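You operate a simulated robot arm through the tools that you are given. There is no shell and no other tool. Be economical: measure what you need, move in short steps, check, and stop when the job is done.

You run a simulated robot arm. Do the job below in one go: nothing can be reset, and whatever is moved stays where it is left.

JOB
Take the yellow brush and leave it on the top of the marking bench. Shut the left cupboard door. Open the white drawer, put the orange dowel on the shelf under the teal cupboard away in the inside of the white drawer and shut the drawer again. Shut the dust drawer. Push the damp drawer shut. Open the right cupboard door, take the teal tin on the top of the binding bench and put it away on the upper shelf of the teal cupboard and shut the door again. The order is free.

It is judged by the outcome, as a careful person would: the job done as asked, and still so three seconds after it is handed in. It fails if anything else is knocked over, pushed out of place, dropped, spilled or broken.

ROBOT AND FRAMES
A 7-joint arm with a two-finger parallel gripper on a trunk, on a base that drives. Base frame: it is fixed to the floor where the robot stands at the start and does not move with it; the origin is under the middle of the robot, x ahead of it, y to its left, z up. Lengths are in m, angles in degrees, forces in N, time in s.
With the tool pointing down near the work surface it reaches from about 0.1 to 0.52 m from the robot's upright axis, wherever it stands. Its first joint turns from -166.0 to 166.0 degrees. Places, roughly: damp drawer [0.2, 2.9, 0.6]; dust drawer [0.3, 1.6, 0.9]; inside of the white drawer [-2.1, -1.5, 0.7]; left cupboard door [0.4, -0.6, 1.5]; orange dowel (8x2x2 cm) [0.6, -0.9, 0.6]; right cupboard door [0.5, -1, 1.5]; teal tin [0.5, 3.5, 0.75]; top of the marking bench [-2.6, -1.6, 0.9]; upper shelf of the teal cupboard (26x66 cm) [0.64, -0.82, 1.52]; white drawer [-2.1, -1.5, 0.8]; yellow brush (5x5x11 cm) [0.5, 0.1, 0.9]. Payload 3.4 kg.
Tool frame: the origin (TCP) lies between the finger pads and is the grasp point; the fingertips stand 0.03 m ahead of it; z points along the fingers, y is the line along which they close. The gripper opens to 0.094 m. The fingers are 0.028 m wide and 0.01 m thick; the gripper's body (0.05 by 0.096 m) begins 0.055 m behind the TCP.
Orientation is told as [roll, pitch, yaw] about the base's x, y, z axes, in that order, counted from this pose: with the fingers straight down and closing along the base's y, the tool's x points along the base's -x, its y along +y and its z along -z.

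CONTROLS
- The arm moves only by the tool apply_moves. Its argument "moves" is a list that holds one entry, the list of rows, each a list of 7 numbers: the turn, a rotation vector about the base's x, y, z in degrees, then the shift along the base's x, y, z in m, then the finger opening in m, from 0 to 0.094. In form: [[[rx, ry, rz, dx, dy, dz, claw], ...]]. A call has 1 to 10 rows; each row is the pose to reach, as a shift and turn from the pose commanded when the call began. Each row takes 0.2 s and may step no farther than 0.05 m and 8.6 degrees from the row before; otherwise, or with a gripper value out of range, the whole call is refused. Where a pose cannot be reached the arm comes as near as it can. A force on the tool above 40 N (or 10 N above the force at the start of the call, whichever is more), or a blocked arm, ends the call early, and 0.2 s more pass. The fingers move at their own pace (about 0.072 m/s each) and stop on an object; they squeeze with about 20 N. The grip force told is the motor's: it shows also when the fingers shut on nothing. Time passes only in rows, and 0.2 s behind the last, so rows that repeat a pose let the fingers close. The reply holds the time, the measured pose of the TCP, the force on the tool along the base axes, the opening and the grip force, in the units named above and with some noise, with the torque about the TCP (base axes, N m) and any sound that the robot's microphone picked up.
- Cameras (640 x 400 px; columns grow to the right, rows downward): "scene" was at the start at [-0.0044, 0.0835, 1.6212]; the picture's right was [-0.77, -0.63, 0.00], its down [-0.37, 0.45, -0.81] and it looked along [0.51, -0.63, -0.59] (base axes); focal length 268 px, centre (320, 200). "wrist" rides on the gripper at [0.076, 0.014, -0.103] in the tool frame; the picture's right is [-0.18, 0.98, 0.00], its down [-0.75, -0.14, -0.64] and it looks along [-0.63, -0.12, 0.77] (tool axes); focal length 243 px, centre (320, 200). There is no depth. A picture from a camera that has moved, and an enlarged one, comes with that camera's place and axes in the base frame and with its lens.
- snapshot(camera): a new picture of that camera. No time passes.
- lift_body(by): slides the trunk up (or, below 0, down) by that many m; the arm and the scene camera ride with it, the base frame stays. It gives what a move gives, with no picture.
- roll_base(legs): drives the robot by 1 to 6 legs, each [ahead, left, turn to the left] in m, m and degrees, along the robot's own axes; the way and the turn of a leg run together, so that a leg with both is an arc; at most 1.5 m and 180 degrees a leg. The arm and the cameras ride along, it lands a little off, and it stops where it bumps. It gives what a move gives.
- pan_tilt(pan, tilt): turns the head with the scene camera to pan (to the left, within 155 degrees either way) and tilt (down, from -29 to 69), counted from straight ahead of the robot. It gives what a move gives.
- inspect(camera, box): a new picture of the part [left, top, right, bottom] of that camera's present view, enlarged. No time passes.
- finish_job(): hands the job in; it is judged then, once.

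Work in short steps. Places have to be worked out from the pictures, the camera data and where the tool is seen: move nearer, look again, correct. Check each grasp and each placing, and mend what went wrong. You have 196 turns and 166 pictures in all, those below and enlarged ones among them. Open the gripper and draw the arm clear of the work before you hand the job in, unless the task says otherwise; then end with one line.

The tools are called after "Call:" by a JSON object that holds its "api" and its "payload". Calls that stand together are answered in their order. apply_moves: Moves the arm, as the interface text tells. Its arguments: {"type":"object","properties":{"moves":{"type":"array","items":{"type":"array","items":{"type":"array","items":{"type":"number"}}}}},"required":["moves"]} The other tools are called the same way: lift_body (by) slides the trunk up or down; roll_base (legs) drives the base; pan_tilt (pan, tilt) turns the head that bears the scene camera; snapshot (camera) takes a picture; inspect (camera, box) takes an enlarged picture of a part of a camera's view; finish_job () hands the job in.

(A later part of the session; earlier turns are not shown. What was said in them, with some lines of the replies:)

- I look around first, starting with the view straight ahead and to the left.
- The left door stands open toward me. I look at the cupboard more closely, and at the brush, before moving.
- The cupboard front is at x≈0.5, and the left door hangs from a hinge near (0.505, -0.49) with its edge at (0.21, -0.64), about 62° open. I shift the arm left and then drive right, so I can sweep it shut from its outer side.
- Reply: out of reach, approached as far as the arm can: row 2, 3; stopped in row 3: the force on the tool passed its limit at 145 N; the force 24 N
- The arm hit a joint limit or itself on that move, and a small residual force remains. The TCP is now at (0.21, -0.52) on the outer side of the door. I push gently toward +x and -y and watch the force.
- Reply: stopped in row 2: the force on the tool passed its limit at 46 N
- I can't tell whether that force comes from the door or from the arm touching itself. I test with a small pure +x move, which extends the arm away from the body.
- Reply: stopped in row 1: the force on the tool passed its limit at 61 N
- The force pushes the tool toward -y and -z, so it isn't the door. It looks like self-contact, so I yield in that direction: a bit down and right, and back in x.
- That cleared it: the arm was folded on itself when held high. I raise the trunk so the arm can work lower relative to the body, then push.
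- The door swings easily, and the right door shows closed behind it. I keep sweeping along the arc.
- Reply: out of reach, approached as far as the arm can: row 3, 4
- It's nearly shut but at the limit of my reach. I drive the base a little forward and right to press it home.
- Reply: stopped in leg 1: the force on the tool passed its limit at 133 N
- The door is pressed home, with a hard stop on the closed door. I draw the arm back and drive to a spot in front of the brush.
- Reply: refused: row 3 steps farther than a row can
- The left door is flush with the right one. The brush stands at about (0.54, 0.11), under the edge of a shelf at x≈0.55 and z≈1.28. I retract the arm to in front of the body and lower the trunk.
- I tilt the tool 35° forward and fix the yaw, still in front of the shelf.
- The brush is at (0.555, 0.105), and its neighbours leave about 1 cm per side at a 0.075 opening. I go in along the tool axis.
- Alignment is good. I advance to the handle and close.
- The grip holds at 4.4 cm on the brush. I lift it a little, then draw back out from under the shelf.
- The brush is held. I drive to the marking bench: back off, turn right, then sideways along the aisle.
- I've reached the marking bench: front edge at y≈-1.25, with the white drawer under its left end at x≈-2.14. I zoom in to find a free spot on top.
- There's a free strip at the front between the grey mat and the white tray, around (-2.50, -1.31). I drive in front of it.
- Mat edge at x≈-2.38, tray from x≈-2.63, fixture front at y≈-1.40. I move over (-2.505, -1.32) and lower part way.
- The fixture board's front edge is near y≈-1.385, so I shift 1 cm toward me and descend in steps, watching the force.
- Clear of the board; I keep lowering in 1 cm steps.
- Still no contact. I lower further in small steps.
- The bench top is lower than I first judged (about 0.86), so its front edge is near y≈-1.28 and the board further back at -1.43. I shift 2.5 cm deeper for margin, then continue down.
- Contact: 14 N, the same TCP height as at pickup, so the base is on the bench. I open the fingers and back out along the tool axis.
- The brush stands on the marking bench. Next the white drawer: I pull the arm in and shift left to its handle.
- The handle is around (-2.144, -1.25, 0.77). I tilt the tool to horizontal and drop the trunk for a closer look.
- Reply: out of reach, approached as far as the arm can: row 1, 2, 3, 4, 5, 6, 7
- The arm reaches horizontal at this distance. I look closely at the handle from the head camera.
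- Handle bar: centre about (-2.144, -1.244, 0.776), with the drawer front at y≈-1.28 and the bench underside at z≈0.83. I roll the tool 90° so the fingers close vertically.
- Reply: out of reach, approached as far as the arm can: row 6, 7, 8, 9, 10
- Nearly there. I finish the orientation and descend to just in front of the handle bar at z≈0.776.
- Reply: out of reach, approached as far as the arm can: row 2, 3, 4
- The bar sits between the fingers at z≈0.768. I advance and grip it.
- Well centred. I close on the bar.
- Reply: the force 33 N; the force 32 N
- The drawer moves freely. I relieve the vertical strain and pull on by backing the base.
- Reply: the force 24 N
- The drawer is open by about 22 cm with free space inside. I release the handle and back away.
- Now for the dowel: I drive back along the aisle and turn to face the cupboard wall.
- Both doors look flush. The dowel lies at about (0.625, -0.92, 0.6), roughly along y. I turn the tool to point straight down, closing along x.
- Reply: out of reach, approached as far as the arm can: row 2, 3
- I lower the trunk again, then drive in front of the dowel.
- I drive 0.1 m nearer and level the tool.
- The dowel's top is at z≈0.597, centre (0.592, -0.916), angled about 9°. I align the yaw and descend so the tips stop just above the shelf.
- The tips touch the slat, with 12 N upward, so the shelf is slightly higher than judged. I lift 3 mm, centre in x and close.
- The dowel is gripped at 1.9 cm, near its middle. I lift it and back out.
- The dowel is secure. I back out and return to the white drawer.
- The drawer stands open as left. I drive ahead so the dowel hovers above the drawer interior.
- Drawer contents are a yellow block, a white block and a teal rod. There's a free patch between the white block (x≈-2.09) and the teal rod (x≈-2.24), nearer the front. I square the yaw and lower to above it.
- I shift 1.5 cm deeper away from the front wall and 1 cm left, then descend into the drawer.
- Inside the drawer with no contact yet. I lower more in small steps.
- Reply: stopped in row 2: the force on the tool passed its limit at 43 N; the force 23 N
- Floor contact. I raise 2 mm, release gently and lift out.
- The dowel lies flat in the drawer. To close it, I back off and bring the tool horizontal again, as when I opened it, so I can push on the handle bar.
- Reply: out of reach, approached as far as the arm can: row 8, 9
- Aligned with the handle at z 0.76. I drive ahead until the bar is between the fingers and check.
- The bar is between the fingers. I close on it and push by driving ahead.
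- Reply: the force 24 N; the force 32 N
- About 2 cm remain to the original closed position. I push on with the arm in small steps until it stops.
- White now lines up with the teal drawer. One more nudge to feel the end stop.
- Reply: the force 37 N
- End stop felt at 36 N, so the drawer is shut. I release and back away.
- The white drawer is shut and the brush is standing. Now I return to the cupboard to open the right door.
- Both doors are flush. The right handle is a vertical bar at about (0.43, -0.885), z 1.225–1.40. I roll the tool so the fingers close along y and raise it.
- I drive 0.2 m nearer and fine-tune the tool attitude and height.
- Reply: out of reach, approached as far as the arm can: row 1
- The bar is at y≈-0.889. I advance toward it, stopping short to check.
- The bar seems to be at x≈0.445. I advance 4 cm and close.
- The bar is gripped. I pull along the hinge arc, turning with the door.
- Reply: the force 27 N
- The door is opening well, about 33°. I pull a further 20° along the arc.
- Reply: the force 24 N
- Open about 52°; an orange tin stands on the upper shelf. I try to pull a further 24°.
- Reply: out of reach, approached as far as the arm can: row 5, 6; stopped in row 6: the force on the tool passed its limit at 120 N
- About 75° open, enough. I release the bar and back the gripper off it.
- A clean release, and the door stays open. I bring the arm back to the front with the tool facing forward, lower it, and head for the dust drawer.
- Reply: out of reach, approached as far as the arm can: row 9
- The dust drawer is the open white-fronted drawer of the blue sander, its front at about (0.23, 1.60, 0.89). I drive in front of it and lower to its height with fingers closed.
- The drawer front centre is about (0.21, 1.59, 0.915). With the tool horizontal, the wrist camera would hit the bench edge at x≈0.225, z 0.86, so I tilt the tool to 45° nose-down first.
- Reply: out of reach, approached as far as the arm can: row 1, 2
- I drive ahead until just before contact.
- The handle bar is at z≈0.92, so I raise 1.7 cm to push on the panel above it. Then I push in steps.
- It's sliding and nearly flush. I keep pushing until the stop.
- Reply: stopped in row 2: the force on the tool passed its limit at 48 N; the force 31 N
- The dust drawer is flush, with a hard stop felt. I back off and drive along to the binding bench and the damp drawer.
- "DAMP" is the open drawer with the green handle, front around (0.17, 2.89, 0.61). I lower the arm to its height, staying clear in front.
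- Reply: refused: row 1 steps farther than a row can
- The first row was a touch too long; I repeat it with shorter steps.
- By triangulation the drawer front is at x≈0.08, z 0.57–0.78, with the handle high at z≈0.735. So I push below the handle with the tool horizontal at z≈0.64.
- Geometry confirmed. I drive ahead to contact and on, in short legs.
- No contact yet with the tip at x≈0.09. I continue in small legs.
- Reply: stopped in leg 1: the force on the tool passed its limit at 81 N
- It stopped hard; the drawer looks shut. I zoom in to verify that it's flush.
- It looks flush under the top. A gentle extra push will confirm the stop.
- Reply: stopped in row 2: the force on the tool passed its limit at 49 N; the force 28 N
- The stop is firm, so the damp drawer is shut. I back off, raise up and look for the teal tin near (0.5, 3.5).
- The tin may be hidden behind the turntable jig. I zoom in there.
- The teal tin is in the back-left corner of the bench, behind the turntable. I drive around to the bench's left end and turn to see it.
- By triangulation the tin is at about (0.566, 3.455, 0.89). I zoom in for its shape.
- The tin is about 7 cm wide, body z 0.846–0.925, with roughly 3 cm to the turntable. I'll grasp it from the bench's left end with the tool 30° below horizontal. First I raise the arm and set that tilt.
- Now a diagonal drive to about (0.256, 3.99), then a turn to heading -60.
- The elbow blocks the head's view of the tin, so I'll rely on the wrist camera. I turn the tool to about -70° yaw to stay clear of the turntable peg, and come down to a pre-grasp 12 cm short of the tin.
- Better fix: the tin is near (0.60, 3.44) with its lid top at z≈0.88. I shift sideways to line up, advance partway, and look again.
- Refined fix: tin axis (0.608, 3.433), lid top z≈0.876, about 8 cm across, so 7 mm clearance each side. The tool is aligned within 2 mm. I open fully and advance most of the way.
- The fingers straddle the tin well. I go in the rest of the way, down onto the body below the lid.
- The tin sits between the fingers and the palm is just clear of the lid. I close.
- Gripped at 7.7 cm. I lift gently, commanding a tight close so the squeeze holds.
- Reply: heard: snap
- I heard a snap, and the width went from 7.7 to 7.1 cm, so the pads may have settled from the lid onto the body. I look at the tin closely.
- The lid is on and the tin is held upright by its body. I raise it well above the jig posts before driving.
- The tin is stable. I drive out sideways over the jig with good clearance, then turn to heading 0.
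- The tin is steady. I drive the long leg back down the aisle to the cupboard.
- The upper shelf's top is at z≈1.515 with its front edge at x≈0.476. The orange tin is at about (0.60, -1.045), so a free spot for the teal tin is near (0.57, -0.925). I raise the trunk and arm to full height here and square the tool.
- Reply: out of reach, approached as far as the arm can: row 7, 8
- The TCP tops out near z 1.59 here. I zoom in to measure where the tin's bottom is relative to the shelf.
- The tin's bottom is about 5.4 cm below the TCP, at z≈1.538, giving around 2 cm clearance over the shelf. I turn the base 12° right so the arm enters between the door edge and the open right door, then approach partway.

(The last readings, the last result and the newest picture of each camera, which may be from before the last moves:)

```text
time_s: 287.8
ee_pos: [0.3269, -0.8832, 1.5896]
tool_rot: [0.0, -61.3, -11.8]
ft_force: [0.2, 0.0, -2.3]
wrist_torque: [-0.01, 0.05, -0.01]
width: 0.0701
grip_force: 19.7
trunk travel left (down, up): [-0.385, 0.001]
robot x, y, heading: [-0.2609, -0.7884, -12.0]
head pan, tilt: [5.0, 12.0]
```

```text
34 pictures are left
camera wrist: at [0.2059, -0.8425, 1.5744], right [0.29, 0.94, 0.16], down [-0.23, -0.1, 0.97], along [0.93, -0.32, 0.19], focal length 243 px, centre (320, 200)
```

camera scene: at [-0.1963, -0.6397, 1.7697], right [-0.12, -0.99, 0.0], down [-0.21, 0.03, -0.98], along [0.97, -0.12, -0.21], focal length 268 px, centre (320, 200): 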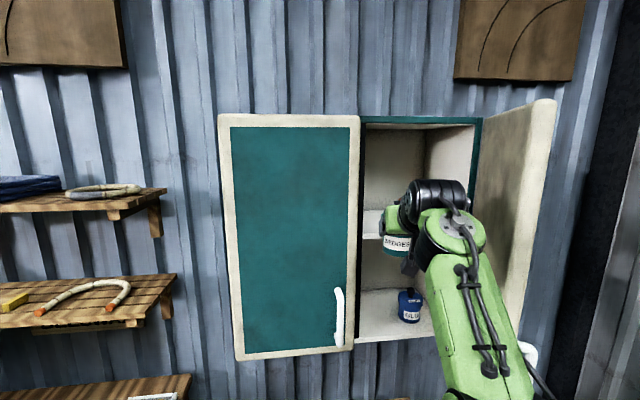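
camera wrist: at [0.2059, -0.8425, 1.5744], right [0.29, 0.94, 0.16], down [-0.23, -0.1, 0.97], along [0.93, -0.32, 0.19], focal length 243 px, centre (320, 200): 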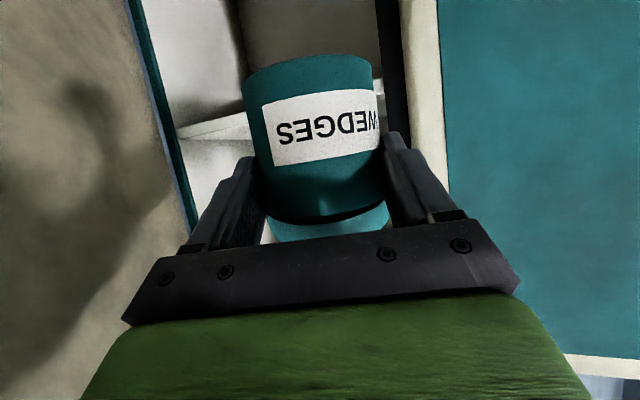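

I check the shelf edge height against the tin's bottom in the wrist view.

Call:
{"api": "inspect", "payload": {"camera": "wrist", "box": [120, 20, 440, 220]}}

Call:
{"api": "inspect", "payload": {"camera": "scene", "box": [350, 170, 510, 280]}}

```text
2.00 times, centred on (280, 120) of wrist
camera zoom: at [0.2059, -0.8425, 1.5744], right [0.29, 0.94, 0.16], down [-0.23, -0.1, 0.97], along [0.93, -0.32, 0.19], focal length 485 px, centre (400, 360)
```

zoom: 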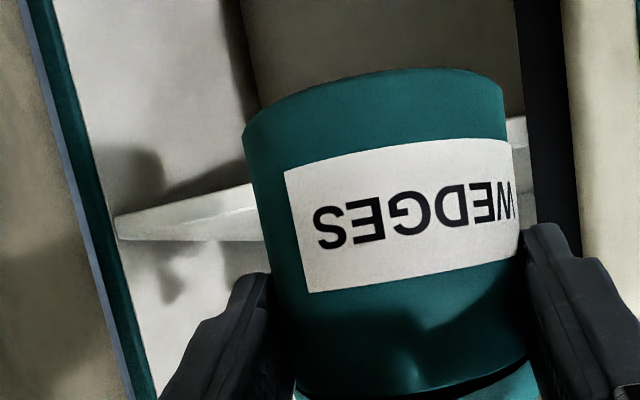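

```text
3.64 times, centred on (430, 225) of scene
camera zoom: at [-0.1963, -0.6397, 1.7697], right [-0.12, -0.99, 0.0], down [-0.21, 0.03, -0.98], along [0.97, -0.12, -0.21], focal length 976 px, centre (-80, 109)
```

zoom: 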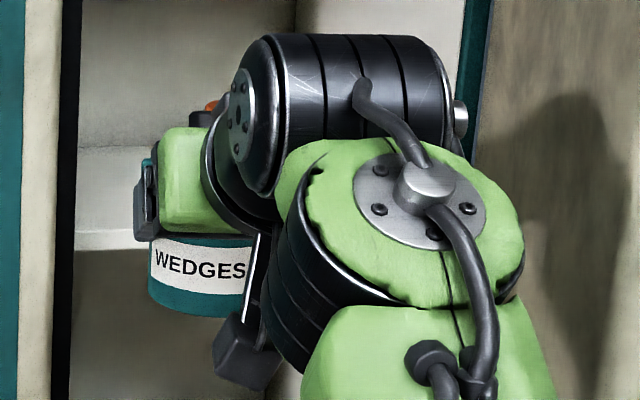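

The shelf top may be as high as 1.535, which is too close to the tin's bottom at 1.54. I pull the arm in slightly to gain height.

Call:
{"api": "apply_moves", "payload": {"moves": [[[0, 0, 0, -0.03, 0.006, 0.01, 0.03], [0, 0, 0, -0.06, 0.012, 0.02, 0.03], [0, 0, 0, -0.09, 0.018, 0.03, 0.03], [0, 0, 0, -0.11, 0.022, 0.045, 0.03]]]}}

```text
time_s: 288.8
ee_pos: [0.2148, -0.8604, 1.6366]
tool_rot: [-0.1, -61.3, -12.1]
ft_force: [0.2, 0.3, -3.1]
wrist_torque: [0.01, 0.09, 0.02]
width: 0.0701
grip_force: 20.0
trunk travel left (down, up): [-0.385, 0.001]
robot x, y, heading: [-0.2618, -0.7852, -11.8]
head pan, tilt: [5.0, 12.0]
```

That worked: the TCP is at 1.637 and the tin's bottom at about 1.58. Now I drive ahead in two steps, checking.

Call:
{"api": "roll_base", "payload": {"legs": [[0.2, 0, 0]]}}

Call:
{"api": "snapshot", "payload": {"camera": "scene"}}

Call:
{"api": "snapshot", "payload": {"camera": "wrist"}}

```text
time_s: 290.4
ee_pos: [0.4126, -0.9031, 1.6354]
tool_rot: [-0.1, -61.3, -11.9]
ft_force: [-0.2, -0.1, -2.4]
wrist_torque: [-0.02, 0.06, -0.02]
width: 0.0699
grip_force: 19.8
trunk travel left (down, up): [-0.385, 0.001]
robot x, y, heading: [-0.0677, -0.8319, -12.0]
head pan, tilt: [5.0, 12.0]
```

```text
31 pictures are left
camera scene: at [-0.0012, -0.6814, 1.7698], right [-0.12, -0.99, 0.0], down [-0.21, 0.03, -0.98], along [0.97, -0.12, -0.21], focal length 268 px, centre (320, 200)
```

scene: 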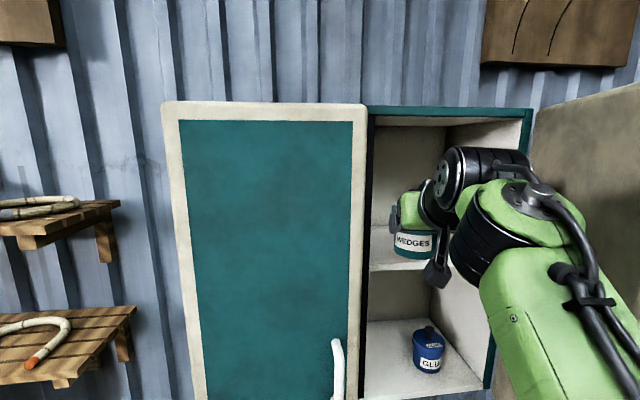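

```text
30 pictures are left
camera wrist: at [0.2909, -0.863, 1.6201], right [0.29, 0.94, 0.16], down [-0.23, -0.1, 0.97], along [0.93, -0.32, 0.19], focal length 243 px, centre (320, 200)
```

wrist: 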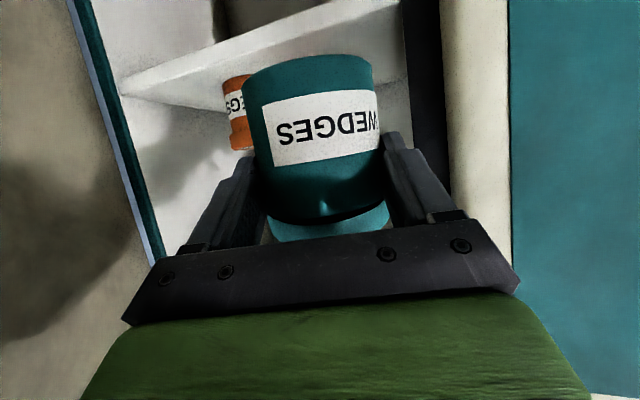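

Good clearance: the shelf top reads 1.52, and the orange tin sits to the right and behind. I drive in the remaining 14 cm.

Call:
{"api": "roll_base", "payload": {"legs": [[0.145, 0, 0]]}}

Call:
{"api": "snapshot", "payload": {"camera": "scene"}}

Call:
{"api": "snapshot", "payload": {"camera": "wrist"}}

```text
time_s: 291.8
ee_pos: [0.553, -0.9322, 1.6365]
tool_rot: [0.0, -61.3, -11.9]
ft_force: [-0.6, 0.2, -2.3]
wrist_torque: [0.01, 0.04, 0.0]
width: 0.0701
grip_force: 20.6
trunk travel left (down, up): [-0.385, 0.001]
robot x, y, heading: [0.0711, -0.8598, -12.4]
head pan, tilt: [5.0, 12.0]
```

```text
29 pictures are left
camera scene: at [0.1387, -0.7113, 1.7698], right [-0.12, -0.99, 0.0], down [-0.21, 0.03, -0.98], along [0.97, -0.12, -0.21], focal length 268 px, centre (320, 200)
```

scene: 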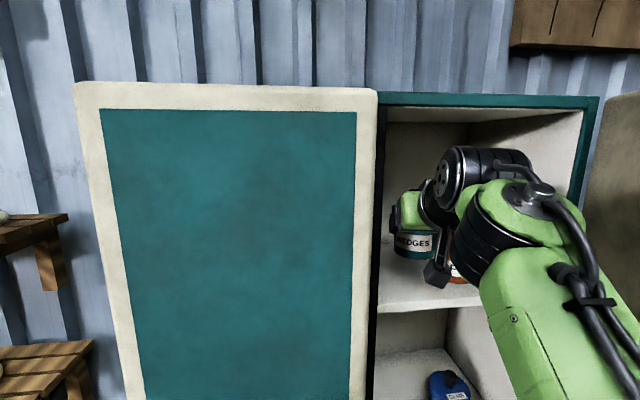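

```text
28 pictures are left
camera wrist: at [0.4308, -0.8928, 1.6204], right [0.29, 0.94, 0.16], down [-0.23, -0.1, 0.97], along [0.93, -0.32, 0.19], focal length 243 px, centre (320, 200)
```

wrist: 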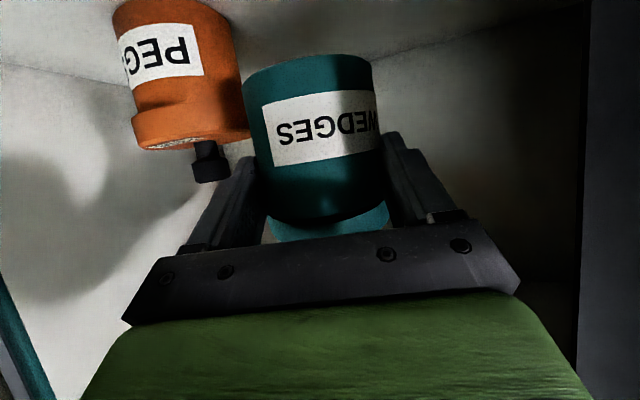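

The orange tin is closer to my right finger than I'd like (about 1 cm). I shift 2.5 cm left, then start lowering.

Call:
{"api": "apply_moves", "payload": {"moves": [[[0, 0, 0, 0.0, 0.012, 0, 0.03], [0, 0, 0, -0.005, 0.025, 0, 0.03], [0, 0, 0, -0.005, 0.025, -0.02, 0.03], [0, 0, 0, -0.005, 0.025, -0.04, 0.03]]]}}

Call:
{"api": "snapshot", "payload": {"camera": "wrist"}}

Call:
{"api": "inspect", "payload": {"camera": "scene", "box": [350, 160, 510, 320]}}

```text
time_s: 292.8
ee_pos: [0.5469, -0.9073, 1.5958]
tool_rot: [-0.1, -61.3, -12.0]
ft_force: [-1.0, -0.8, -3.0]
wrist_torque: [0.0, 0.04, 0.1]
width: 0.0701
grip_force: 20.0
trunk travel left (down, up): [-0.385, 0.001]
robot x, y, heading: [0.0716, -0.8615, -12.5]
head pan, tilt: [5.0, 12.0]
```

```text
27 pictures are left
camera wrist: at [0.4257, -0.8684, 1.5803], right [0.29, 0.94, 0.16], down [-0.23, -0.1, 0.97], along [0.93, -0.32, 0.19], focal length 243 px, centre (320, 200)
```

wrist: 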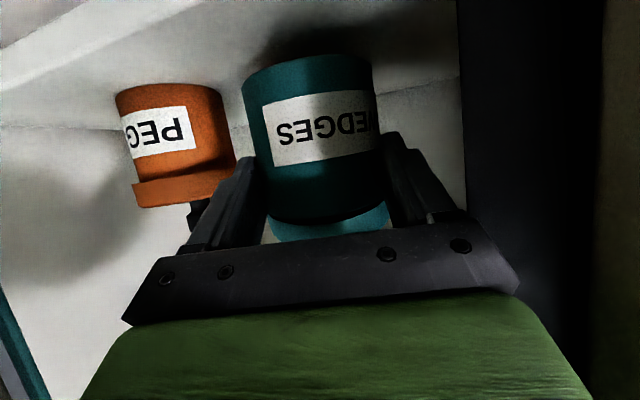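

```text
2.50 times, centred on (430, 240) of scene
camera zoom: at [0.1389, -0.7119, 1.7698], right [-0.12, -0.99, 0.0], down [-0.21, 0.03, -0.98], along [0.97, -0.12, -0.21], focal length 671 px, centre (45, 100)
```

zoom: 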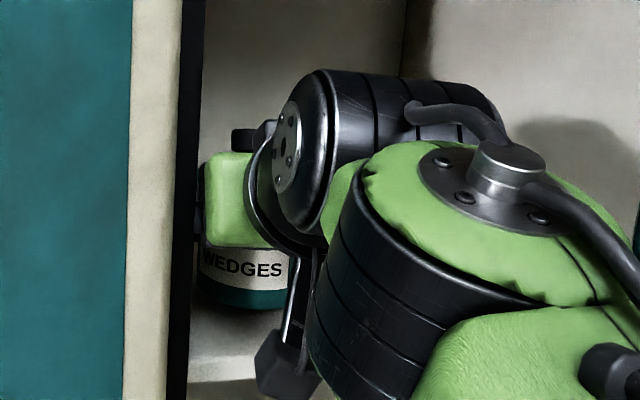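

Clear on both sides. I lower in small steps until the tin touches the shelf.

Call:
{"api": "apply_moves", "payload": {"moves": [[[0, 0, 0, 0, 0, -0.005, 0.03], [0, 0, 0, 0, 0, -0.01, 0.03]]]}}

Call:
{"api": "apply_moves", "payload": {"moves": [[[0, 0, 0, 0, 0, -0.004, 0.03], [0, 0, 0, 0, 0, -0.008, 0.03]]]}}

Call:
{"api": "apply_moves", "payload": {"moves": [[[0, 0, 0, 0, 0, -0.003, 0.03], [0, 0, 0, 0, 0, -0.006, 0.03]]]}}

```text
time_s: 293.4
ee_pos: [0.5468, -0.9072, 1.5865]
tool_rot: [0.1, -61.4, -12.0]
ft_force: [-0.9, -0.7, -1.2]
wrist_torque: [0.05, 0.08, 0.04]
width: 0.0699
grip_force: 19.7
trunk travel left (down, up): [-0.385, 0.001]
robot x, y, heading: [0.0708, -0.8625, -12.1]
head pan, tilt: [5.0, 12.0]
```

```text
time_s: 294.0
ee_pos: [0.5473, -0.9078, 1.5776]
tool_rot: [-0.1, -61.5, -11.9]
ft_force: [-0.1, -2.1, 0.0]
wrist_torque: [0.02, 0.05, 0.01]
width: 0.0699
grip_force: 20.0
trunk travel left (down, up): [-0.385, 0.001]
robot x, y, heading: [0.0752, -0.8635, -12.2]
head pan, tilt: [5.0, 12.0]
```

```text
time_s: 294.6
ee_pos: [0.5443, -0.9091, 1.5753]
tool_rot: [0.2, -61.8, -12.2]
ft_force: [0.0, -0.8, 15.3]
wrist_torque: [-0.05, -0.25, 0.02]
width: 0.0705
grip_force: 19.5
trunk travel left (down, up): [-0.385, 0.001]
robot x, y, heading: [0.0725, -0.8592, -12.2]
head pan, tilt: [5.0, 12.0]
```

Contact with 15 N. I check the pose before releasing.

Call:
{"api": "snapshot", "payload": {"camera": "wrist"}}

```text
25 pictures are left
camera wrist: at [0.4243, -0.8681, 1.5579], right [0.29, 0.94, 0.16], down [-0.23, -0.1, 0.97], along [0.93, -0.32, 0.19], focal length 243 px, centre (320, 200)
```

wrist: 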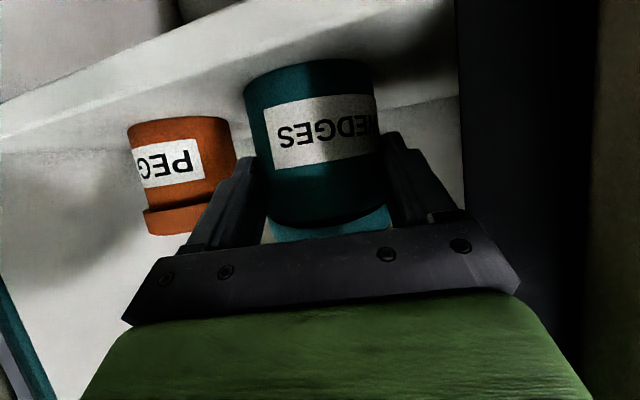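

The tin rests on the shelf but near the front edge. I lift a few mm, go 2.5 cm deeper, and set it down again.

Call:
{"api": "apply_moves", "payload": {"moves": [[[0, 0, 0, 0, 0, 0.01, 0.03], [0, 0, 0, 0.013, 0, 0.01, 0.03], [0, 0, 0, 0.027, 0, 0.01, 0.03], [0, 0, 0, 0.027, 0, 0.004, 0.03]]]}}

Call:
{"api": "apply_moves", "payload": {"moves": [[[0, 0, 0, 0, 0, -0.003, 0.03], [0, 0, 0, 0, 0, -0.005, 0.03]]]}}

Call:
{"api": "snapshot", "payload": {"camera": "wrist"}}

```text
time_s: 295.6
ee_pos: [0.5748, -0.9116, 1.5763]
tool_rot: [0.3, -61.5, -12.3]
ft_force: [-2.0, -9.8, 3.5]
wrist_torque: [0.5, 0.42, 0.71]
width: 0.0698
grip_force: 19.9
trunk travel left (down, up): [-0.385, 0.001]
robot x, y, heading: [0.0727, -0.8608, -12.4]
head pan, tilt: [5.0, 12.0]
```

```text
time_s: 296.2
ee_pos: [0.5733, -0.9111, 1.5757]
tool_rot: [0.4, -61.7, -12.5]
ft_force: [3.4, -10.5, 20.3]
wrist_torque: [0.5, 0.47, 0.75]
width: 0.0698
grip_force: 20.2
trunk travel left (down, up): [-0.385, 0.001]
robot x, y, heading: [0.076, -0.8633, -12.0]
head pan, tilt: [5.0, 12.0]
```

```text
24 pictures are left
camera wrist: at [0.4526, -0.8718, 1.5575], right [0.29, 0.94, 0.17], down [-0.24, -0.1, 0.97], along [0.93, -0.32, 0.19], focal length 243 px, centre (320, 200)
```

wrist: 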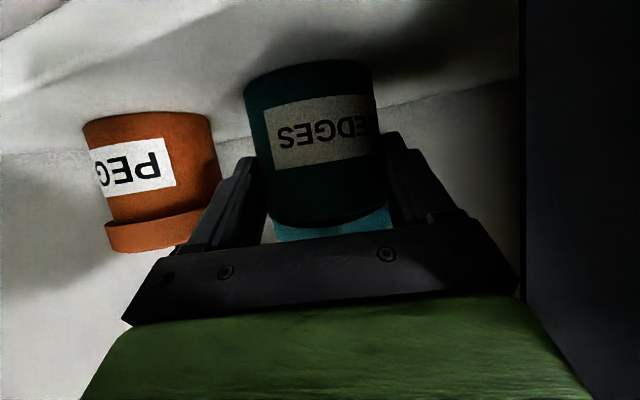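

About 10 N of sideways load: the hand brushes the partition on the left. I shift 8 mm right to relieve it, ease up 1 mm and release gently.

Call:
{"api": "apply_moves", "payload": {"moves": [[[0, 0, 0, -0.002, -0.006, 0.001, 0.03]]]}}

Call:
{"api": "apply_moves", "payload": {"moves": [[[0, 0, 0, 0, 0, 0.001, 0.074], [0, 0, 0, 0, 0, 0.001, 0.082], [0, 0, 0, 0, 0, 0.001, 0.085]]]}}

Call:
{"api": "snapshot", "payload": {"camera": "wrist"}}

```text
time_s: 296.6
ee_pos: [0.5729, -0.9102, 1.5728]
tool_rot: [0.0, -61.4, -11.7]
ft_force: [4.1, 1.7, 10.9]
wrist_torque: [0.46, -0.38, -0.03]
width: 0.0699
grip_force: 19.9
trunk travel left (down, up): [-0.385, 0.001]
robot x, y, heading: [0.0754, -0.8598, -12.2]
head pan, tilt: [5.0, 12.0]
```

```text
time_s: 297.4
ee_pos: [0.5729, -0.9129, 1.5734]
tool_rot: [0.1, -61.3, -11.8]
ft_force: [0.2, -0.7, -0.2]
wrist_torque: [0.03, 0.0, -0.01]
width: 0.0848
grip_force: 0.1
trunk travel left (down, up): [-0.385, 0.001]
robot x, y, heading: [0.0734, -0.8596, -12.2]
head pan, tilt: [5.0, 12.0]
```

```text
23 pictures are left
camera wrist: at [0.4514, -0.8737, 1.5571], right [0.29, 0.94, 0.16], down [-0.23, -0.1, 0.97], along [0.93, -0.32, 0.19], focal length 243 px, centre (320, 200)
```

wrist: 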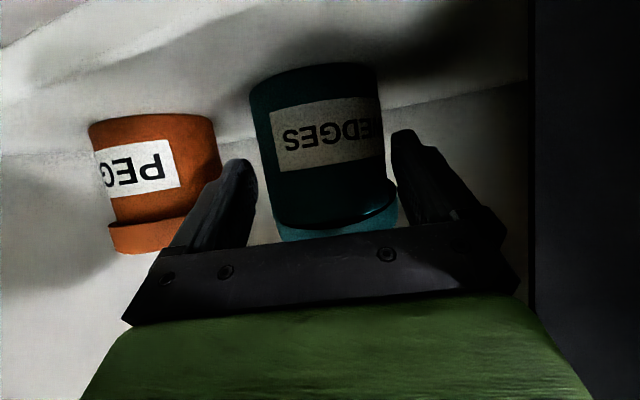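

Released and standing. I back straight out along the tool heading.

Call:
{"api": "roll_base", "payload": {"legs": [[-0.06, 0, 0]]}}

Call:
{"api": "snapshot", "payload": {"camera": "wrist"}}

```text
time_s: 298.2
ee_pos: [0.5627, -0.9137, 1.5687]
tool_rot: [0.9, -61.6, -13.7]
ft_force: [25.4, -2.9, 1.8]
wrist_torque: [0.19, 0.58, -1.53]
width: 0.0865
grip_force: 1.6
trunk travel left (down, up): [-0.385, 0.001]
robot x, y, heading: [0.0483, -0.856, -12.1]
head pan, tilt: [5.0, 12.0]
stopped in leg 1: the force on the tool passed its limit at 97 N (the readings are from after the stop); the commanded pose is now the measured one
```

```text
22 pictures are left
camera wrist: at [0.4426, -0.8717, 1.5528], right [0.31, 0.94, 0.17], down [-0.23, -0.1, 0.97], along [0.92, -0.33, 0.19], focal length 243 px, centre (320, 200)
```

wrist: 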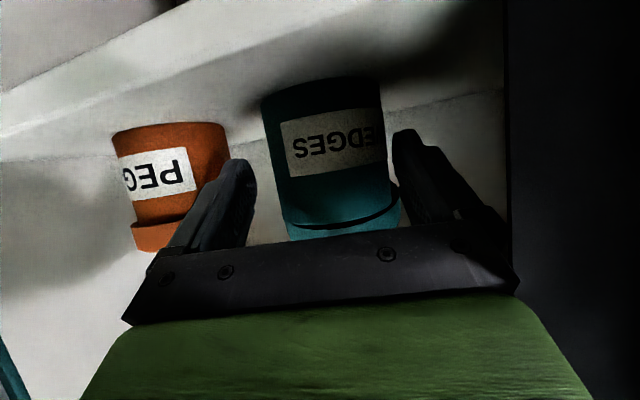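

The hand's left shoulder is caught behind the closed left door's edge. I ease forward, rotate the hand 12° about the TCP so its back swings right and clears the edge, then withdraw straight.

Call:
{"api": "apply_moves", "payload": {"moves": [[[0, 0, 0, 0.008, 0.0, 0, 0.09], [0, 0, 4, 0.009, 0, 0, 0.094], [0, 0, 8, 0.009, 0, 0, 0.094], [0, 0, 12, 0.009, 0, 0, 0.094], [0, 0, 14, 0.009, 0, 0, 0.094]]]}}

Call:
{"api": "snapshot", "payload": {"camera": "wrist"}}

```text
time_s: 299.2
ee_pos: [0.5747, -0.9037, 1.5719]
tool_rot: [1.3, -62.0, -2.6]
ft_force: [27.9, 9.1, 3.0]
wrist_torque: [0.02, 0.7, -2.14]
width: 0.0937
grip_force: 0.1
trunk travel left (down, up): [-0.385, 0.001]
robot x, y, heading: [0.0512, -0.8559, -12.1]
head pan, tilt: [5.0, 12.0]
stopped in row 4: the force on the tool passed its limit at 43 N (the readings are from after the stop); the commanded pose is now the measured one
```

```text
21 pictures are left
camera wrist: at [0.4487, -0.8879, 1.5537], right [0.11, 0.98, 0.17], down [-0.22, -0.15, 0.97], along [0.97, -0.14, 0.2], focal length 243 px, centre (320, 200)
```

wrist: 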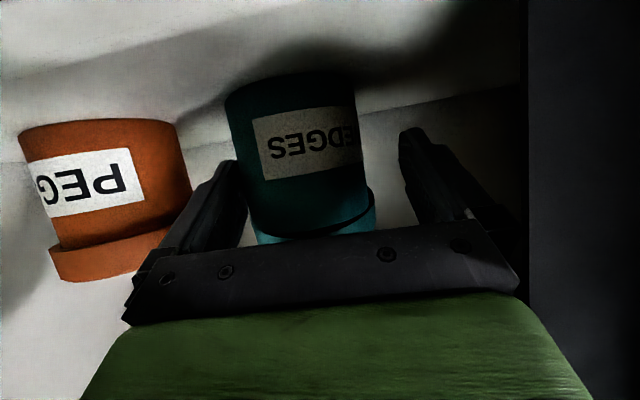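

The contact is at the hand's left end, and the tin now has about 1.5 cm of gap to the left finger. I shift the hand right 1.3 cm, staying clear of the tin, and see whether the force drops.

Call:
{"api": "apply_moves", "payload": {"moves": [[[0, 0, 0, 0.006, -0.003, 0, 0.094], [0, 0, 0, 0.006, -0.009, 0, 0.094], [0, 0, 1, 0.006, -0.014, 0, 0.094]]]}}

Call:
{"api": "snapshot", "payload": {"camera": "wrist"}}

Call:
{"api": "snapshot", "payload": {"camera": "scene"}}

```text
time_s: 300.0
ee_pos: [0.5671, -0.9242, 1.5763]
tool_rot: [1.1, -62.4, -1.4]
ft_force: [0.5, -0.1, -0.7]
wrist_torque: [-0.02, 0.02, -0.01]
width: 0.094
grip_force: 0.0
trunk travel left (down, up): [-0.385, 0.001]
robot x, y, heading: [0.0507, -0.8544, -11.7]
head pan, tilt: [5.0, 12.0]
```

```text
20 pictures are left
camera wrist: at [0.4408, -0.909, 1.5574], right [0.09, 0.98, 0.17], down [-0.22, -0.15, 0.96], along [0.97, -0.13, 0.2], focal length 243 px, centre (320, 200)
```

wrist: 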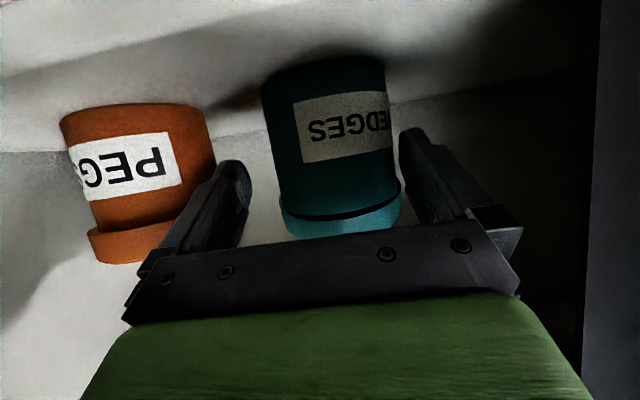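

```text
19 pictures are left
camera scene: at [0.1145, -0.7067, 1.7698], right [-0.12, -0.99, 0.0], down [-0.21, 0.03, -0.98], along [0.97, -0.12, -0.21], focal length 268 px, centre (320, 200)
```

scene: 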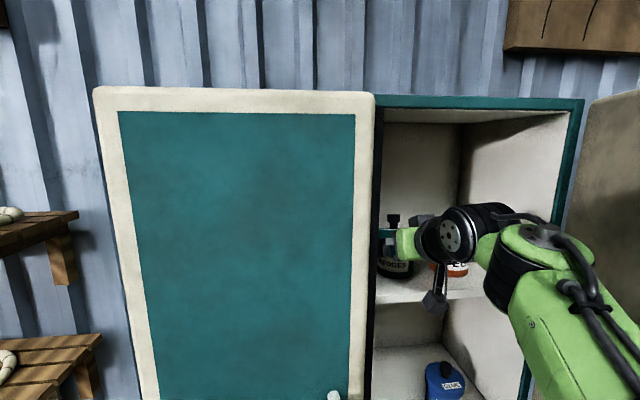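

Free: zero force. I back out purely along -x using a compensated base leg.

Call:
{"api": "roll_base", "payload": {"legs": [[-0.058, -0.01, 0]]}}

Call:
{"api": "snapshot", "payload": {"camera": "wrist"}}

```text
time_s: 301.0
ee_pos: [0.5087, -0.921, 1.5765]
tool_rot: [1.3, -62.4, -1.5]
ft_force: [-0.4, -0.1, -0.6]
wrist_torque: [0.01, -0.02, -0.02]
width: 0.094
grip_force: 0.0
trunk travel left (down, up): [-0.385, 0.001]
robot x, y, heading: [-0.0097, -0.849, -12.1]
head pan, tilt: [5.0, 12.0]
```

```text
18 pictures are left
camera wrist: at [0.3828, -0.9058, 1.5572], right [0.09, 0.98, 0.17], down [-0.22, -0.15, 0.96], along [0.97, -0.13, 0.2], focal length 243 px, centre (320, 200)
```

wrist: 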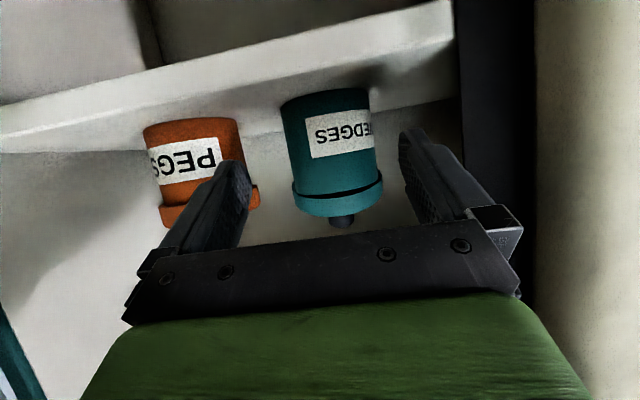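

The teal tin stands upright well inside, next to the orange one. I continue backing out to in front of the doors and take a look.

Call:
{"api": "roll_base", "payload": {"legs": [[-0.3, -0.05, 0], [0, 0, 12]]}}

Call:
{"api": "pan_tilt", "payload": {"pan": -8, "tilt": 18}}

Call:
{"api": "snapshot", "payload": {"camera": "scene"}}

```text
time_s: 303.8
ee_pos: [0.2094, -0.7952, 1.5746]
tool_rot: [1.1, -62.4, 10.6]
ft_force: [-0.4, 0.2, -0.4]
wrist_torque: [0.03, 0.0, 0.0]
width: 0.094
grip_force: 0.1
trunk travel left (down, up): [-0.385, 0.001]
robot x, y, heading: [-0.3142, -0.8384, -0.0]
head pan, tilt: [5.0, 12.0]
```

```text
time_s: 304.6
ee_pos: [0.209, -0.7966, 1.5765]
tool_rot: [1.1, -62.4, 10.7]
ft_force: [-0.2, 0.4, -0.2]
wrist_torque: [0.02, -0.01, -0.03]
width: 0.0937
grip_force: 0.0
trunk travel left (down, up): [-0.385, 0.001]
robot x, y, heading: [-0.3149, -0.8409, -0.1]
head pan, tilt: [-8.0, 18.0]
```

```text
17 pictures are left
camera scene: at [-0.2804, -0.7011, 1.76], right [-0.14, -0.99, 0.0], down [-0.31, 0.04, -0.95], along [0.94, -0.13, -0.31], focal length 268 px, centre (320, 200)
```

scene: 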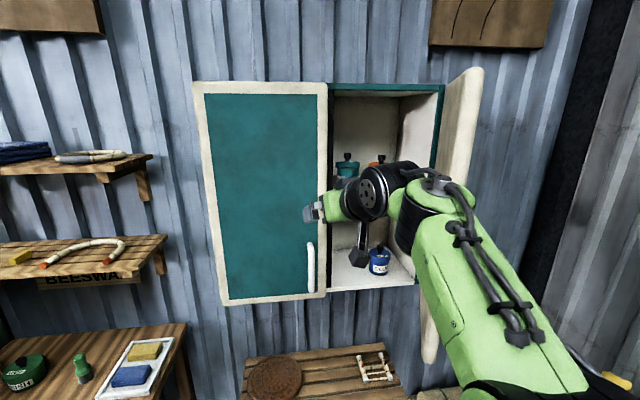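

Both tins stand on the upper shelf. To shut the right door I must get on its outer side: I back up, turn right, and lower the tool a little with fingers closed.

Call:
{"api": "roll_base", "payload": {"legs": [[-0.18, -0.06, 0], [0, 0, -35]]}}

Call:
{"api": "apply_moves", "payload": {"moves": [[[0, 0, 0, 0, 0, -0.03, 0.04], [0, 0, 0, 0, 0, -0.07, 0.0], [0, 0, 0, 0, -0.03, -0.07, 0.0], [0, 0, 0, 0, -0.06, -0.07, 0.0]]]}}

Call:
{"api": "pan_tilt", "payload": {"pan": 25, "tilt": 20}}

Call:
{"api": "snapshot", "payload": {"camera": "scene"}}

```text
time_s: 307.8
ee_pos: [-0.0412, -1.1648, 1.5757]
tool_rot: [1.2, -62.4, -24.4]
ft_force: [-0.1, -0.8, 0.9]
wrist_torque: [0.01, -0.04, 0.02]
width: 0.094
grip_force: 0.0
trunk travel left (down, up): [-0.385, 0.001]
robot x, y, heading: [-0.4887, -0.9007, -34.8]
head pan, tilt: [-8.0, 18.0]
```

```text
time_s: 308.8
ee_pos: [-0.0406, -1.2259, 1.505]
tool_rot: [1.3, -62.4, -24.4]
ft_force: [-0.4, -0.1, 0.2]
wrist_torque: [-0.01, 0.01, 0.0]
width: 0.0
grip_force: 19.7
trunk travel left (down, up): [-0.385, 0.001]
robot x, y, heading: [-0.4913, -0.9005, -35.0]
head pan, tilt: [-8.0, 18.0]
```

```text
time_s: 309.8
ee_pos: [-0.0418, -1.2236, 1.5044]
tool_rot: [1.3, -62.4, -24.4]
ft_force: [0.4, 0.2, -0.4]
wrist_torque: [0.01, -0.01, -0.02]
width: 0.0001
grip_force: 19.7
trunk travel left (down, up): [-0.385, 0.001]
robot x, y, heading: [-0.4906, -0.9011, -34.7]
head pan, tilt: [25.0, 20.0]
```

```text
16 pictures are left
camera scene: at [-0.3632, -0.7583, 1.7568], right [-0.17, -0.98, 0.0], down [-0.34, 0.06, -0.94], along [0.93, -0.16, -0.34], focal length 268 px, centre (320, 200)
```

scene: 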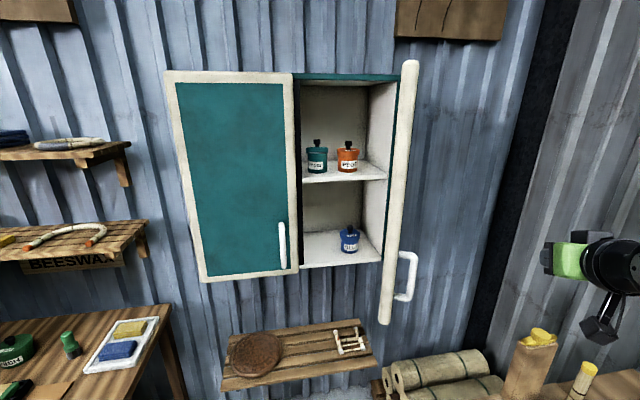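

Both tins are on the upper shelf. The door edge is at about (0.166, -1.03), some 67° open. I move in along +x on its outer side at z 1.50, above the handle.

Call:
{"api": "roll_base", "payload": {"legs": [[0.18, 0.126, 0]]}}

Call:
{"api": "apply_moves", "payload": {"moves": [[[0, 0, 0, 0.01, 0.03, 0, 0.0], [0, 0, 0, 0.02, 0.06, 0, 0.0], [0, 0, 0, 0.03, 0.1, 0, 0.0], [0, 0, 0, 0.045, 0.14, 0, 0.0]]]}}

Call:
{"api": "snapshot", "payload": {"camera": "scene"}}

```text
time_s: 311.5
ee_pos: [0.1804, -1.2243, 1.5053]
tool_rot: [1.2, -62.4, -24.3]
ft_force: [0.1, 0.3, -0.3]
wrist_torque: [-0.03, -0.05, -0.02]
width: 0.0
grip_force: 20.3
trunk travel left (down, up): [-0.385, 0.001]
robot x, y, heading: [-0.275, -0.8986, -34.6]
head pan, tilt: [25.0, 20.0]
```

```text
time_s: 312.5
ee_pos: [0.2254, -1.0818, 1.506]
tool_rot: [1.0, -62.4, -24.1]
ft_force: [0.2, 0.5, -0.2]
wrist_torque: [-0.02, 0.0, 0.01]
width: 0.0
grip_force: 20.3
trunk travel left (down, up): [-0.385, 0.001]
robot x, y, heading: [-0.2726, -0.9002, -34.8]
head pan, tilt: [25.0, 20.0]
```

```text
15 pictures are left
camera scene: at [-0.1417, -0.7555, 1.7565], right [-0.17, -0.99, 0.0], down [-0.34, 0.06, -0.94], along [0.93, -0.16, -0.34], focal length 268 px, centre (320, 200)
```

scene: 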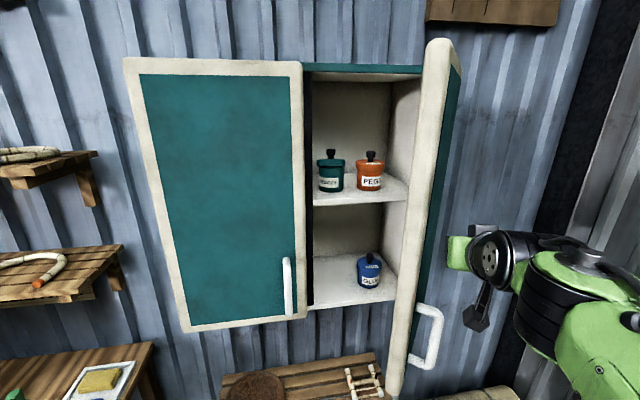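

The hand is at the outer face. I sweep left and forward, following the door's arc.

Call:
{"api": "apply_moves", "payload": {"moves": [[[0, 0, 0, 0.01, 0.04, 0, 0.0], [0, 0, 0, 0.03, 0.08, 0, 0.0], [0, 0, 0, 0.06, 0.11, 0, 0.0], [0, 0, 0, 0.09, 0.135, 0, 0.0]]]}}

Call:
{"api": "snapshot", "payload": {"camera": "scene"}}

```text
time_s: 313.5
ee_pos: [0.3178, -0.9476, 1.5032]
tool_rot: [0.9, -62.4, -24.2]
ft_force: [-0.6, 0.9, -0.2]
wrist_torque: [-0.05, 0.0, -0.04]
width: 0.0003
grip_force: 19.7
trunk travel left (down, up): [-0.385, 0.001]
robot x, y, heading: [-0.268, -0.9011, -35.0]
head pan, tilt: [25.0, 20.0]
```

```text
14 pictures are left
camera scene: at [-0.1394, -0.7555, 1.7563], right [-0.17, -0.99, 0.0], down [-0.34, 0.06, -0.94], along [0.93, -0.16, -0.34], focal length 268 px, centre (320, 200)
```

scene: 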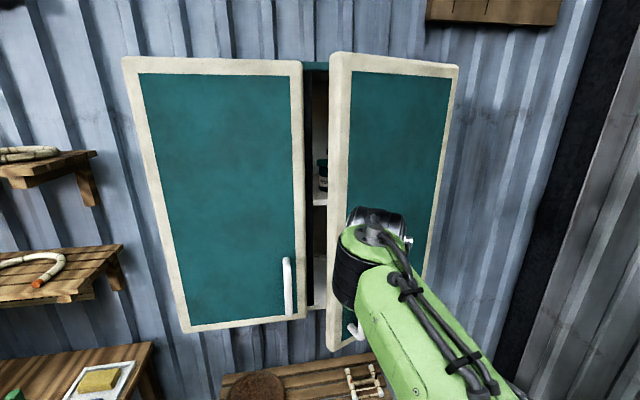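

Nearly closed. I push forward to finish.

Call:
{"api": "apply_moves", "payload": {"moves": [[[0, 0, 0, 0.03, 0.01, 0, 0.0], [0, 0, 0, 0.06, 0.015, 0, 0.0]]]}}

Call:
{"api": "roll_base", "payload": {"legs": [[0.06, 0.042, 0]]}}

Call:
{"api": "snapshot", "payload": {"camera": "scene"}}

```text
time_s: 314.1
ee_pos: [0.3773, -0.9323, 1.5013]
tool_rot: [0.7, -62.2, -23.9]
ft_force: [0.2, 0.3, -1.0]
wrist_torque: [0.0, -0.01, 0.01]
width: 0.0
grip_force: 20.6
trunk travel left (down, up): [-0.385, 0.001]
robot x, y, heading: [-0.2712, -0.896, -34.7]
head pan, tilt: [25.0, 20.0]
```

```text
time_s: 315.1
ee_pos: [0.436, -0.9345, 1.5031]
tool_rot: [1.6, -61.5, -25.0]
ft_force: [0.1, 1.2, -0.1]
wrist_torque: [-0.04, -0.01, -0.02]
width: 0.0002
grip_force: 19.7
trunk travel left (down, up): [-0.385, 0.001]
robot x, y, heading: [-0.2088, -0.8989, -34.6]
head pan, tilt: [25.0, 20.0]
stopped in leg 1: the force on the tool passed its limit at 109 N (the readings are from after the stop); the commanded pose is now the measured one
```

```text
13 pictures are left
camera scene: at [-0.0784, -0.757, 1.7565], right [-0.17, -0.99, 0.0], down [-0.34, 0.06, -0.94], along [0.93, -0.16, -0.34], focal length 268 px, centre (320, 200)
```

scene: 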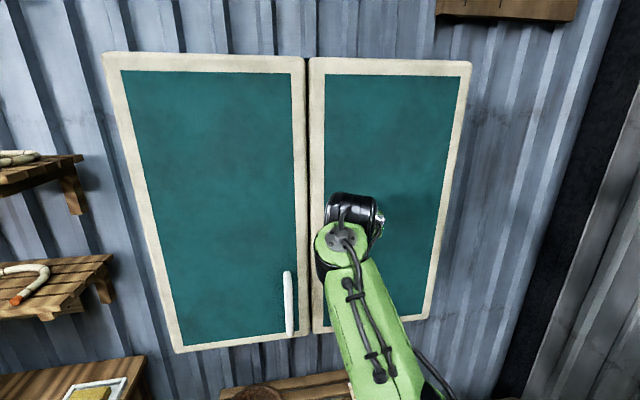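

The right door is shut, with a hard stop. I zoom in to check whether the left door moved when my hand caught it.

Call:
{"api": "inspect", "payload": {"camera": "scene", "box": [200, 30, 420, 370]}}

```text
1.18 times, centred on (310, 200) of scene
camera zoom: at [-0.0784, -0.757, 1.7565], right [-0.17, -0.99, 0.0], down [-0.34, 0.06, -0.94], along [0.93, -0.16, -0.34], focal length 316 px, centre (332, 200)
```

zoom: 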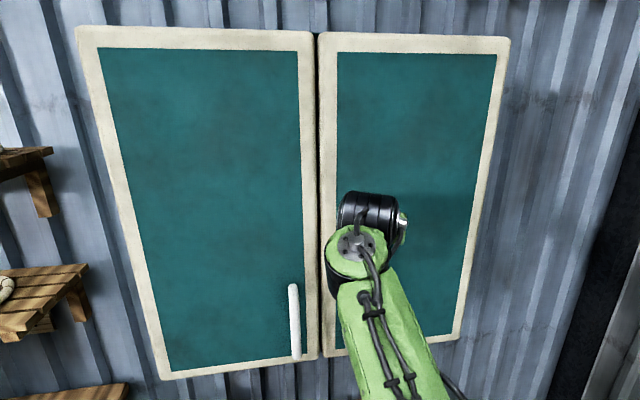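

The left door looks perhaps 1 cm ajar. I back off a little, shift left, and press it home as well.

Call:
{"api": "apply_moves", "payload": {"moves": [[[0, 0, 0, -0.04, 0, 0, 0.0], [0, 0, 0, -0.06, 0.04, 0, 0.0], [0, 0, 0, -0.06, 0.085, 0, 0.0], [0, 0, 0, -0.06, 0.13, 0, 0.0], [0, 0, 0, -0.06, 0.175, 0, 0.0]]]}}

Call:
{"api": "apply_moves", "payload": {"moves": [[[0, 0, 0, 0.02, 0, 0, 0.0], [0, 0, 0, 0.04, 0, 0, 0.0], [0, 0, 0, 0.055, 0, 0, 0.0], [0, 0, 0, 0.07, 0, 0, 0.0]]]}}

```text
time_s: 316.3
ee_pos: [0.3746, -0.7554, 1.5033]
tool_rot: [1.6, -61.6, -25.0]
ft_force: [-0.2, 0.1, 0.1]
wrist_torque: [-0.03, -0.03, -0.04]
width: 0.0001
grip_force: 19.6
trunk travel left (down, up): [-0.385, 0.001]
robot x, y, heading: [-0.2083, -0.9021, -34.7]
head pan, tilt: [25.0, 20.0]
```

```text
time_s: 317.3
ee_pos: [0.4031, -0.7716, 1.4967]
tool_rot: [1.7, -61.5, -25.3]
ft_force: [-0.5, -0.4, -0.1]
wrist_torque: [0.05, 0.0, -0.04]
width: 0.0
grip_force: 20.3
out of reach, approached as far as the arm can: row 1, 2, 3, 4
trunk travel left (down, up): [-0.385, 0.001]
robot x, y, heading: [-0.2087, -0.899, -35.1]
head pan, tilt: [25.0, 20.0]
```

Out of reach; I drive the base forward along +x to press.

Call:
{"api": "roll_base", "payload": {"legs": [[0.057, 0.04, 0]]}}

Call:
{"api": "snapshot", "payload": {"camera": "scene"}}

```text
time_s: 318.3
ee_pos: [0.4371, -0.7701, 1.5011]
tool_rot: [2.5, -60.8, -26.4]
ft_force: [-11.7, -1.2, 1.1]
wrist_torque: [0.0, 0.04, -0.11]
width: 0.0
grip_force: 20.1
trunk travel left (down, up): [-0.385, 0.001]
robot x, y, heading: [-0.1683, -0.9036, -34.6]
head pan, tilt: [25.0, 20.0]
stopped in leg 1: the force on the tool passed its limit at 135 N (the readings are from after the stop); the commanded pose is now the measured one
```

```text
11 pictures are left
camera scene: at [-0.0402, -0.758, 1.7571], right [-0.17, -0.99, 0.0], down [-0.33, 0.06, -0.94], along [0.93, -0.16, -0.34], focal length 268 px, centre (320, 200)
```

scene: 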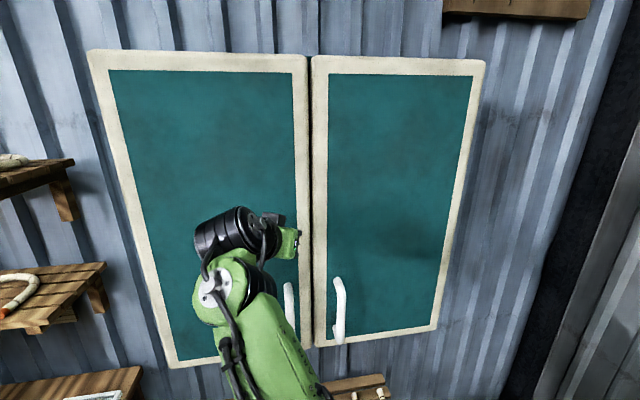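

Both doors stop at the same x (0.436–0.437), so both are shut. I back off, open the gripper, and take a final look.

Call:
{"api": "roll_base", "payload": {"legs": [[-0.25, -0.17, 0], [0, 0, 34.5]]}}

Call:
{"api": "apply_moves", "payload": {"moves": [[[0, 0, 0, -0.03, 0, -0.03, 0.03], [0, 0, 0, -0.05, 0, -0.06, 0.06], [0, 0, 0, -0.05, 0, -0.1, 0.09]]]}}

Call:
{"api": "pan_tilt", "payload": {"pan": 0, "tilt": 25}}

Call:
{"api": "snapshot", "payload": {"camera": "scene"}}

```text
time_s: 322.0
ee_pos: [-0.0377, -0.4476, 1.4985]
tool_rot: [2.1, -60.7, 8.0]
ft_force: [-0.1, 0.3, -0.7]
wrist_torque: [0.0, 0.02, -0.03]
width: 0.0
grip_force: 20.1
trunk travel left (down, up): [-0.385, 0.001]
robot x, y, heading: [-0.4662, -0.895, -0.6]
head pan, tilt: [25.0, 20.0]
```

```text
time_s: 322.8
ee_pos: [-0.0884, -0.4466, 1.3982]
tool_rot: [2.1, -60.7, 8.2]
ft_force: [0.5, 0.9, 0.3]
wrist_torque: [0.02, 0.01, 0.0]
width: 0.0899
grip_force: 0.2
trunk travel left (down, up): [-0.385, 0.001]
robot x, y, heading: [-0.4675, -0.8982, -0.9]
head pan, tilt: [25.0, 20.0]
```

```text
time_s: 323.7
ee_pos: [-0.0874, -0.4487, 1.3992]
tool_rot: [2.3, -60.8, 8.0]
ft_force: [-0.5, -0.8, 0.3]
wrist_torque: [0.0, 0.0, 0.02]
width: 0.0902
grip_force: 0.1
trunk travel left (down, up): [-0.385, 0.001]
robot x, y, heading: [-0.4652, -0.8955, -1.0]
head pan, tilt: [0.0, 25.0]
```

```text
10 pictures are left
camera scene: at [-0.4334, -0.7454, 1.7487], right [-0.01, -1.0, 0.0], down [-0.42, 0.0, -0.91], along [0.91, -0.01, -0.42], focal length 268 px, centre (320, 200)
```

scene: 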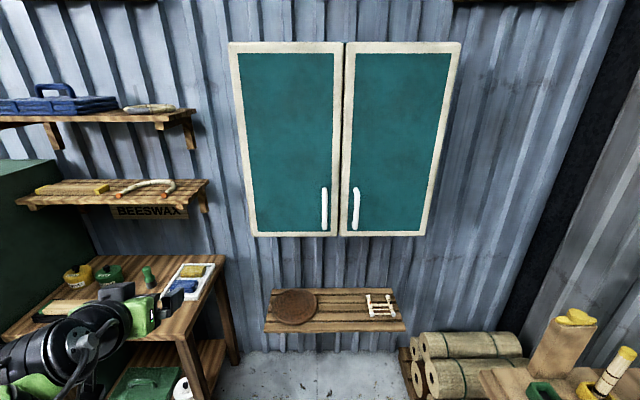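

Both doors are flush and the shelf below is undisturbed. One last look toward the marking bench.

Call:
{"api": "pan_tilt", "payload": {"pan": -145, "tilt": 22}}

Call:
{"api": "snapshot", "payload": {"camera": "scene"}}

```text
time_s: 326.0
ee_pos: [-0.0888, -0.448, 1.3975]
tool_rot: [2.3, -60.7, 8.1]
ft_force: [-0.1, 0.2, -0.9]
wrist_torque: [0.01, 0.0, 0.0]
width: 0.09
grip_force: 0.0
trunk travel left (down, up): [-0.385, 0.001]
robot x, y, heading: [-0.4647, -0.8964, -0.9]
head pan, tilt: [-145.0, 22.0]
```

```text
9 pictures are left
camera scene: at [-0.6023, -0.7969, 1.7535], right [-0.56, 0.83, 0.0], down [0.31, 0.21, -0.93], along [-0.77, -0.52, -0.37], focal length 268 px, centre (320, 200)
```

scene: 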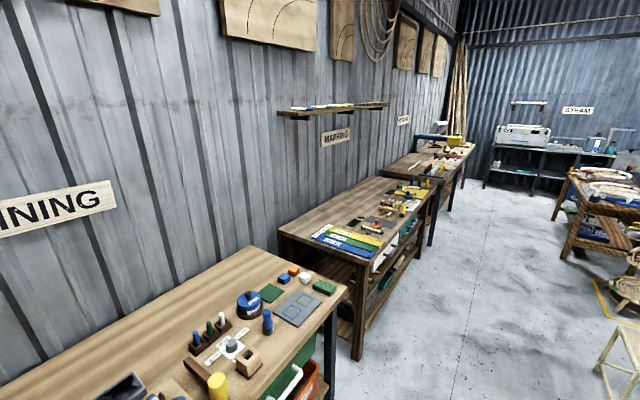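

The brush is still standing on the marking bench and the drawers are shut, so everything is in place. I hand the job in.

Call:
{"api": "finish_job", "payload": {}}

```text
The job is handed in.
```

The job is handed in: the yellow brush is on the marking bench, the orange dowel is shut in the white drawer, the teal tin is on the upper shelf of the teal cupboard, and both cupboard doors and the dust and damp drawers are shut. One "snap" sounded as I lifted the tin; its lid stayed on and I saw no damage.
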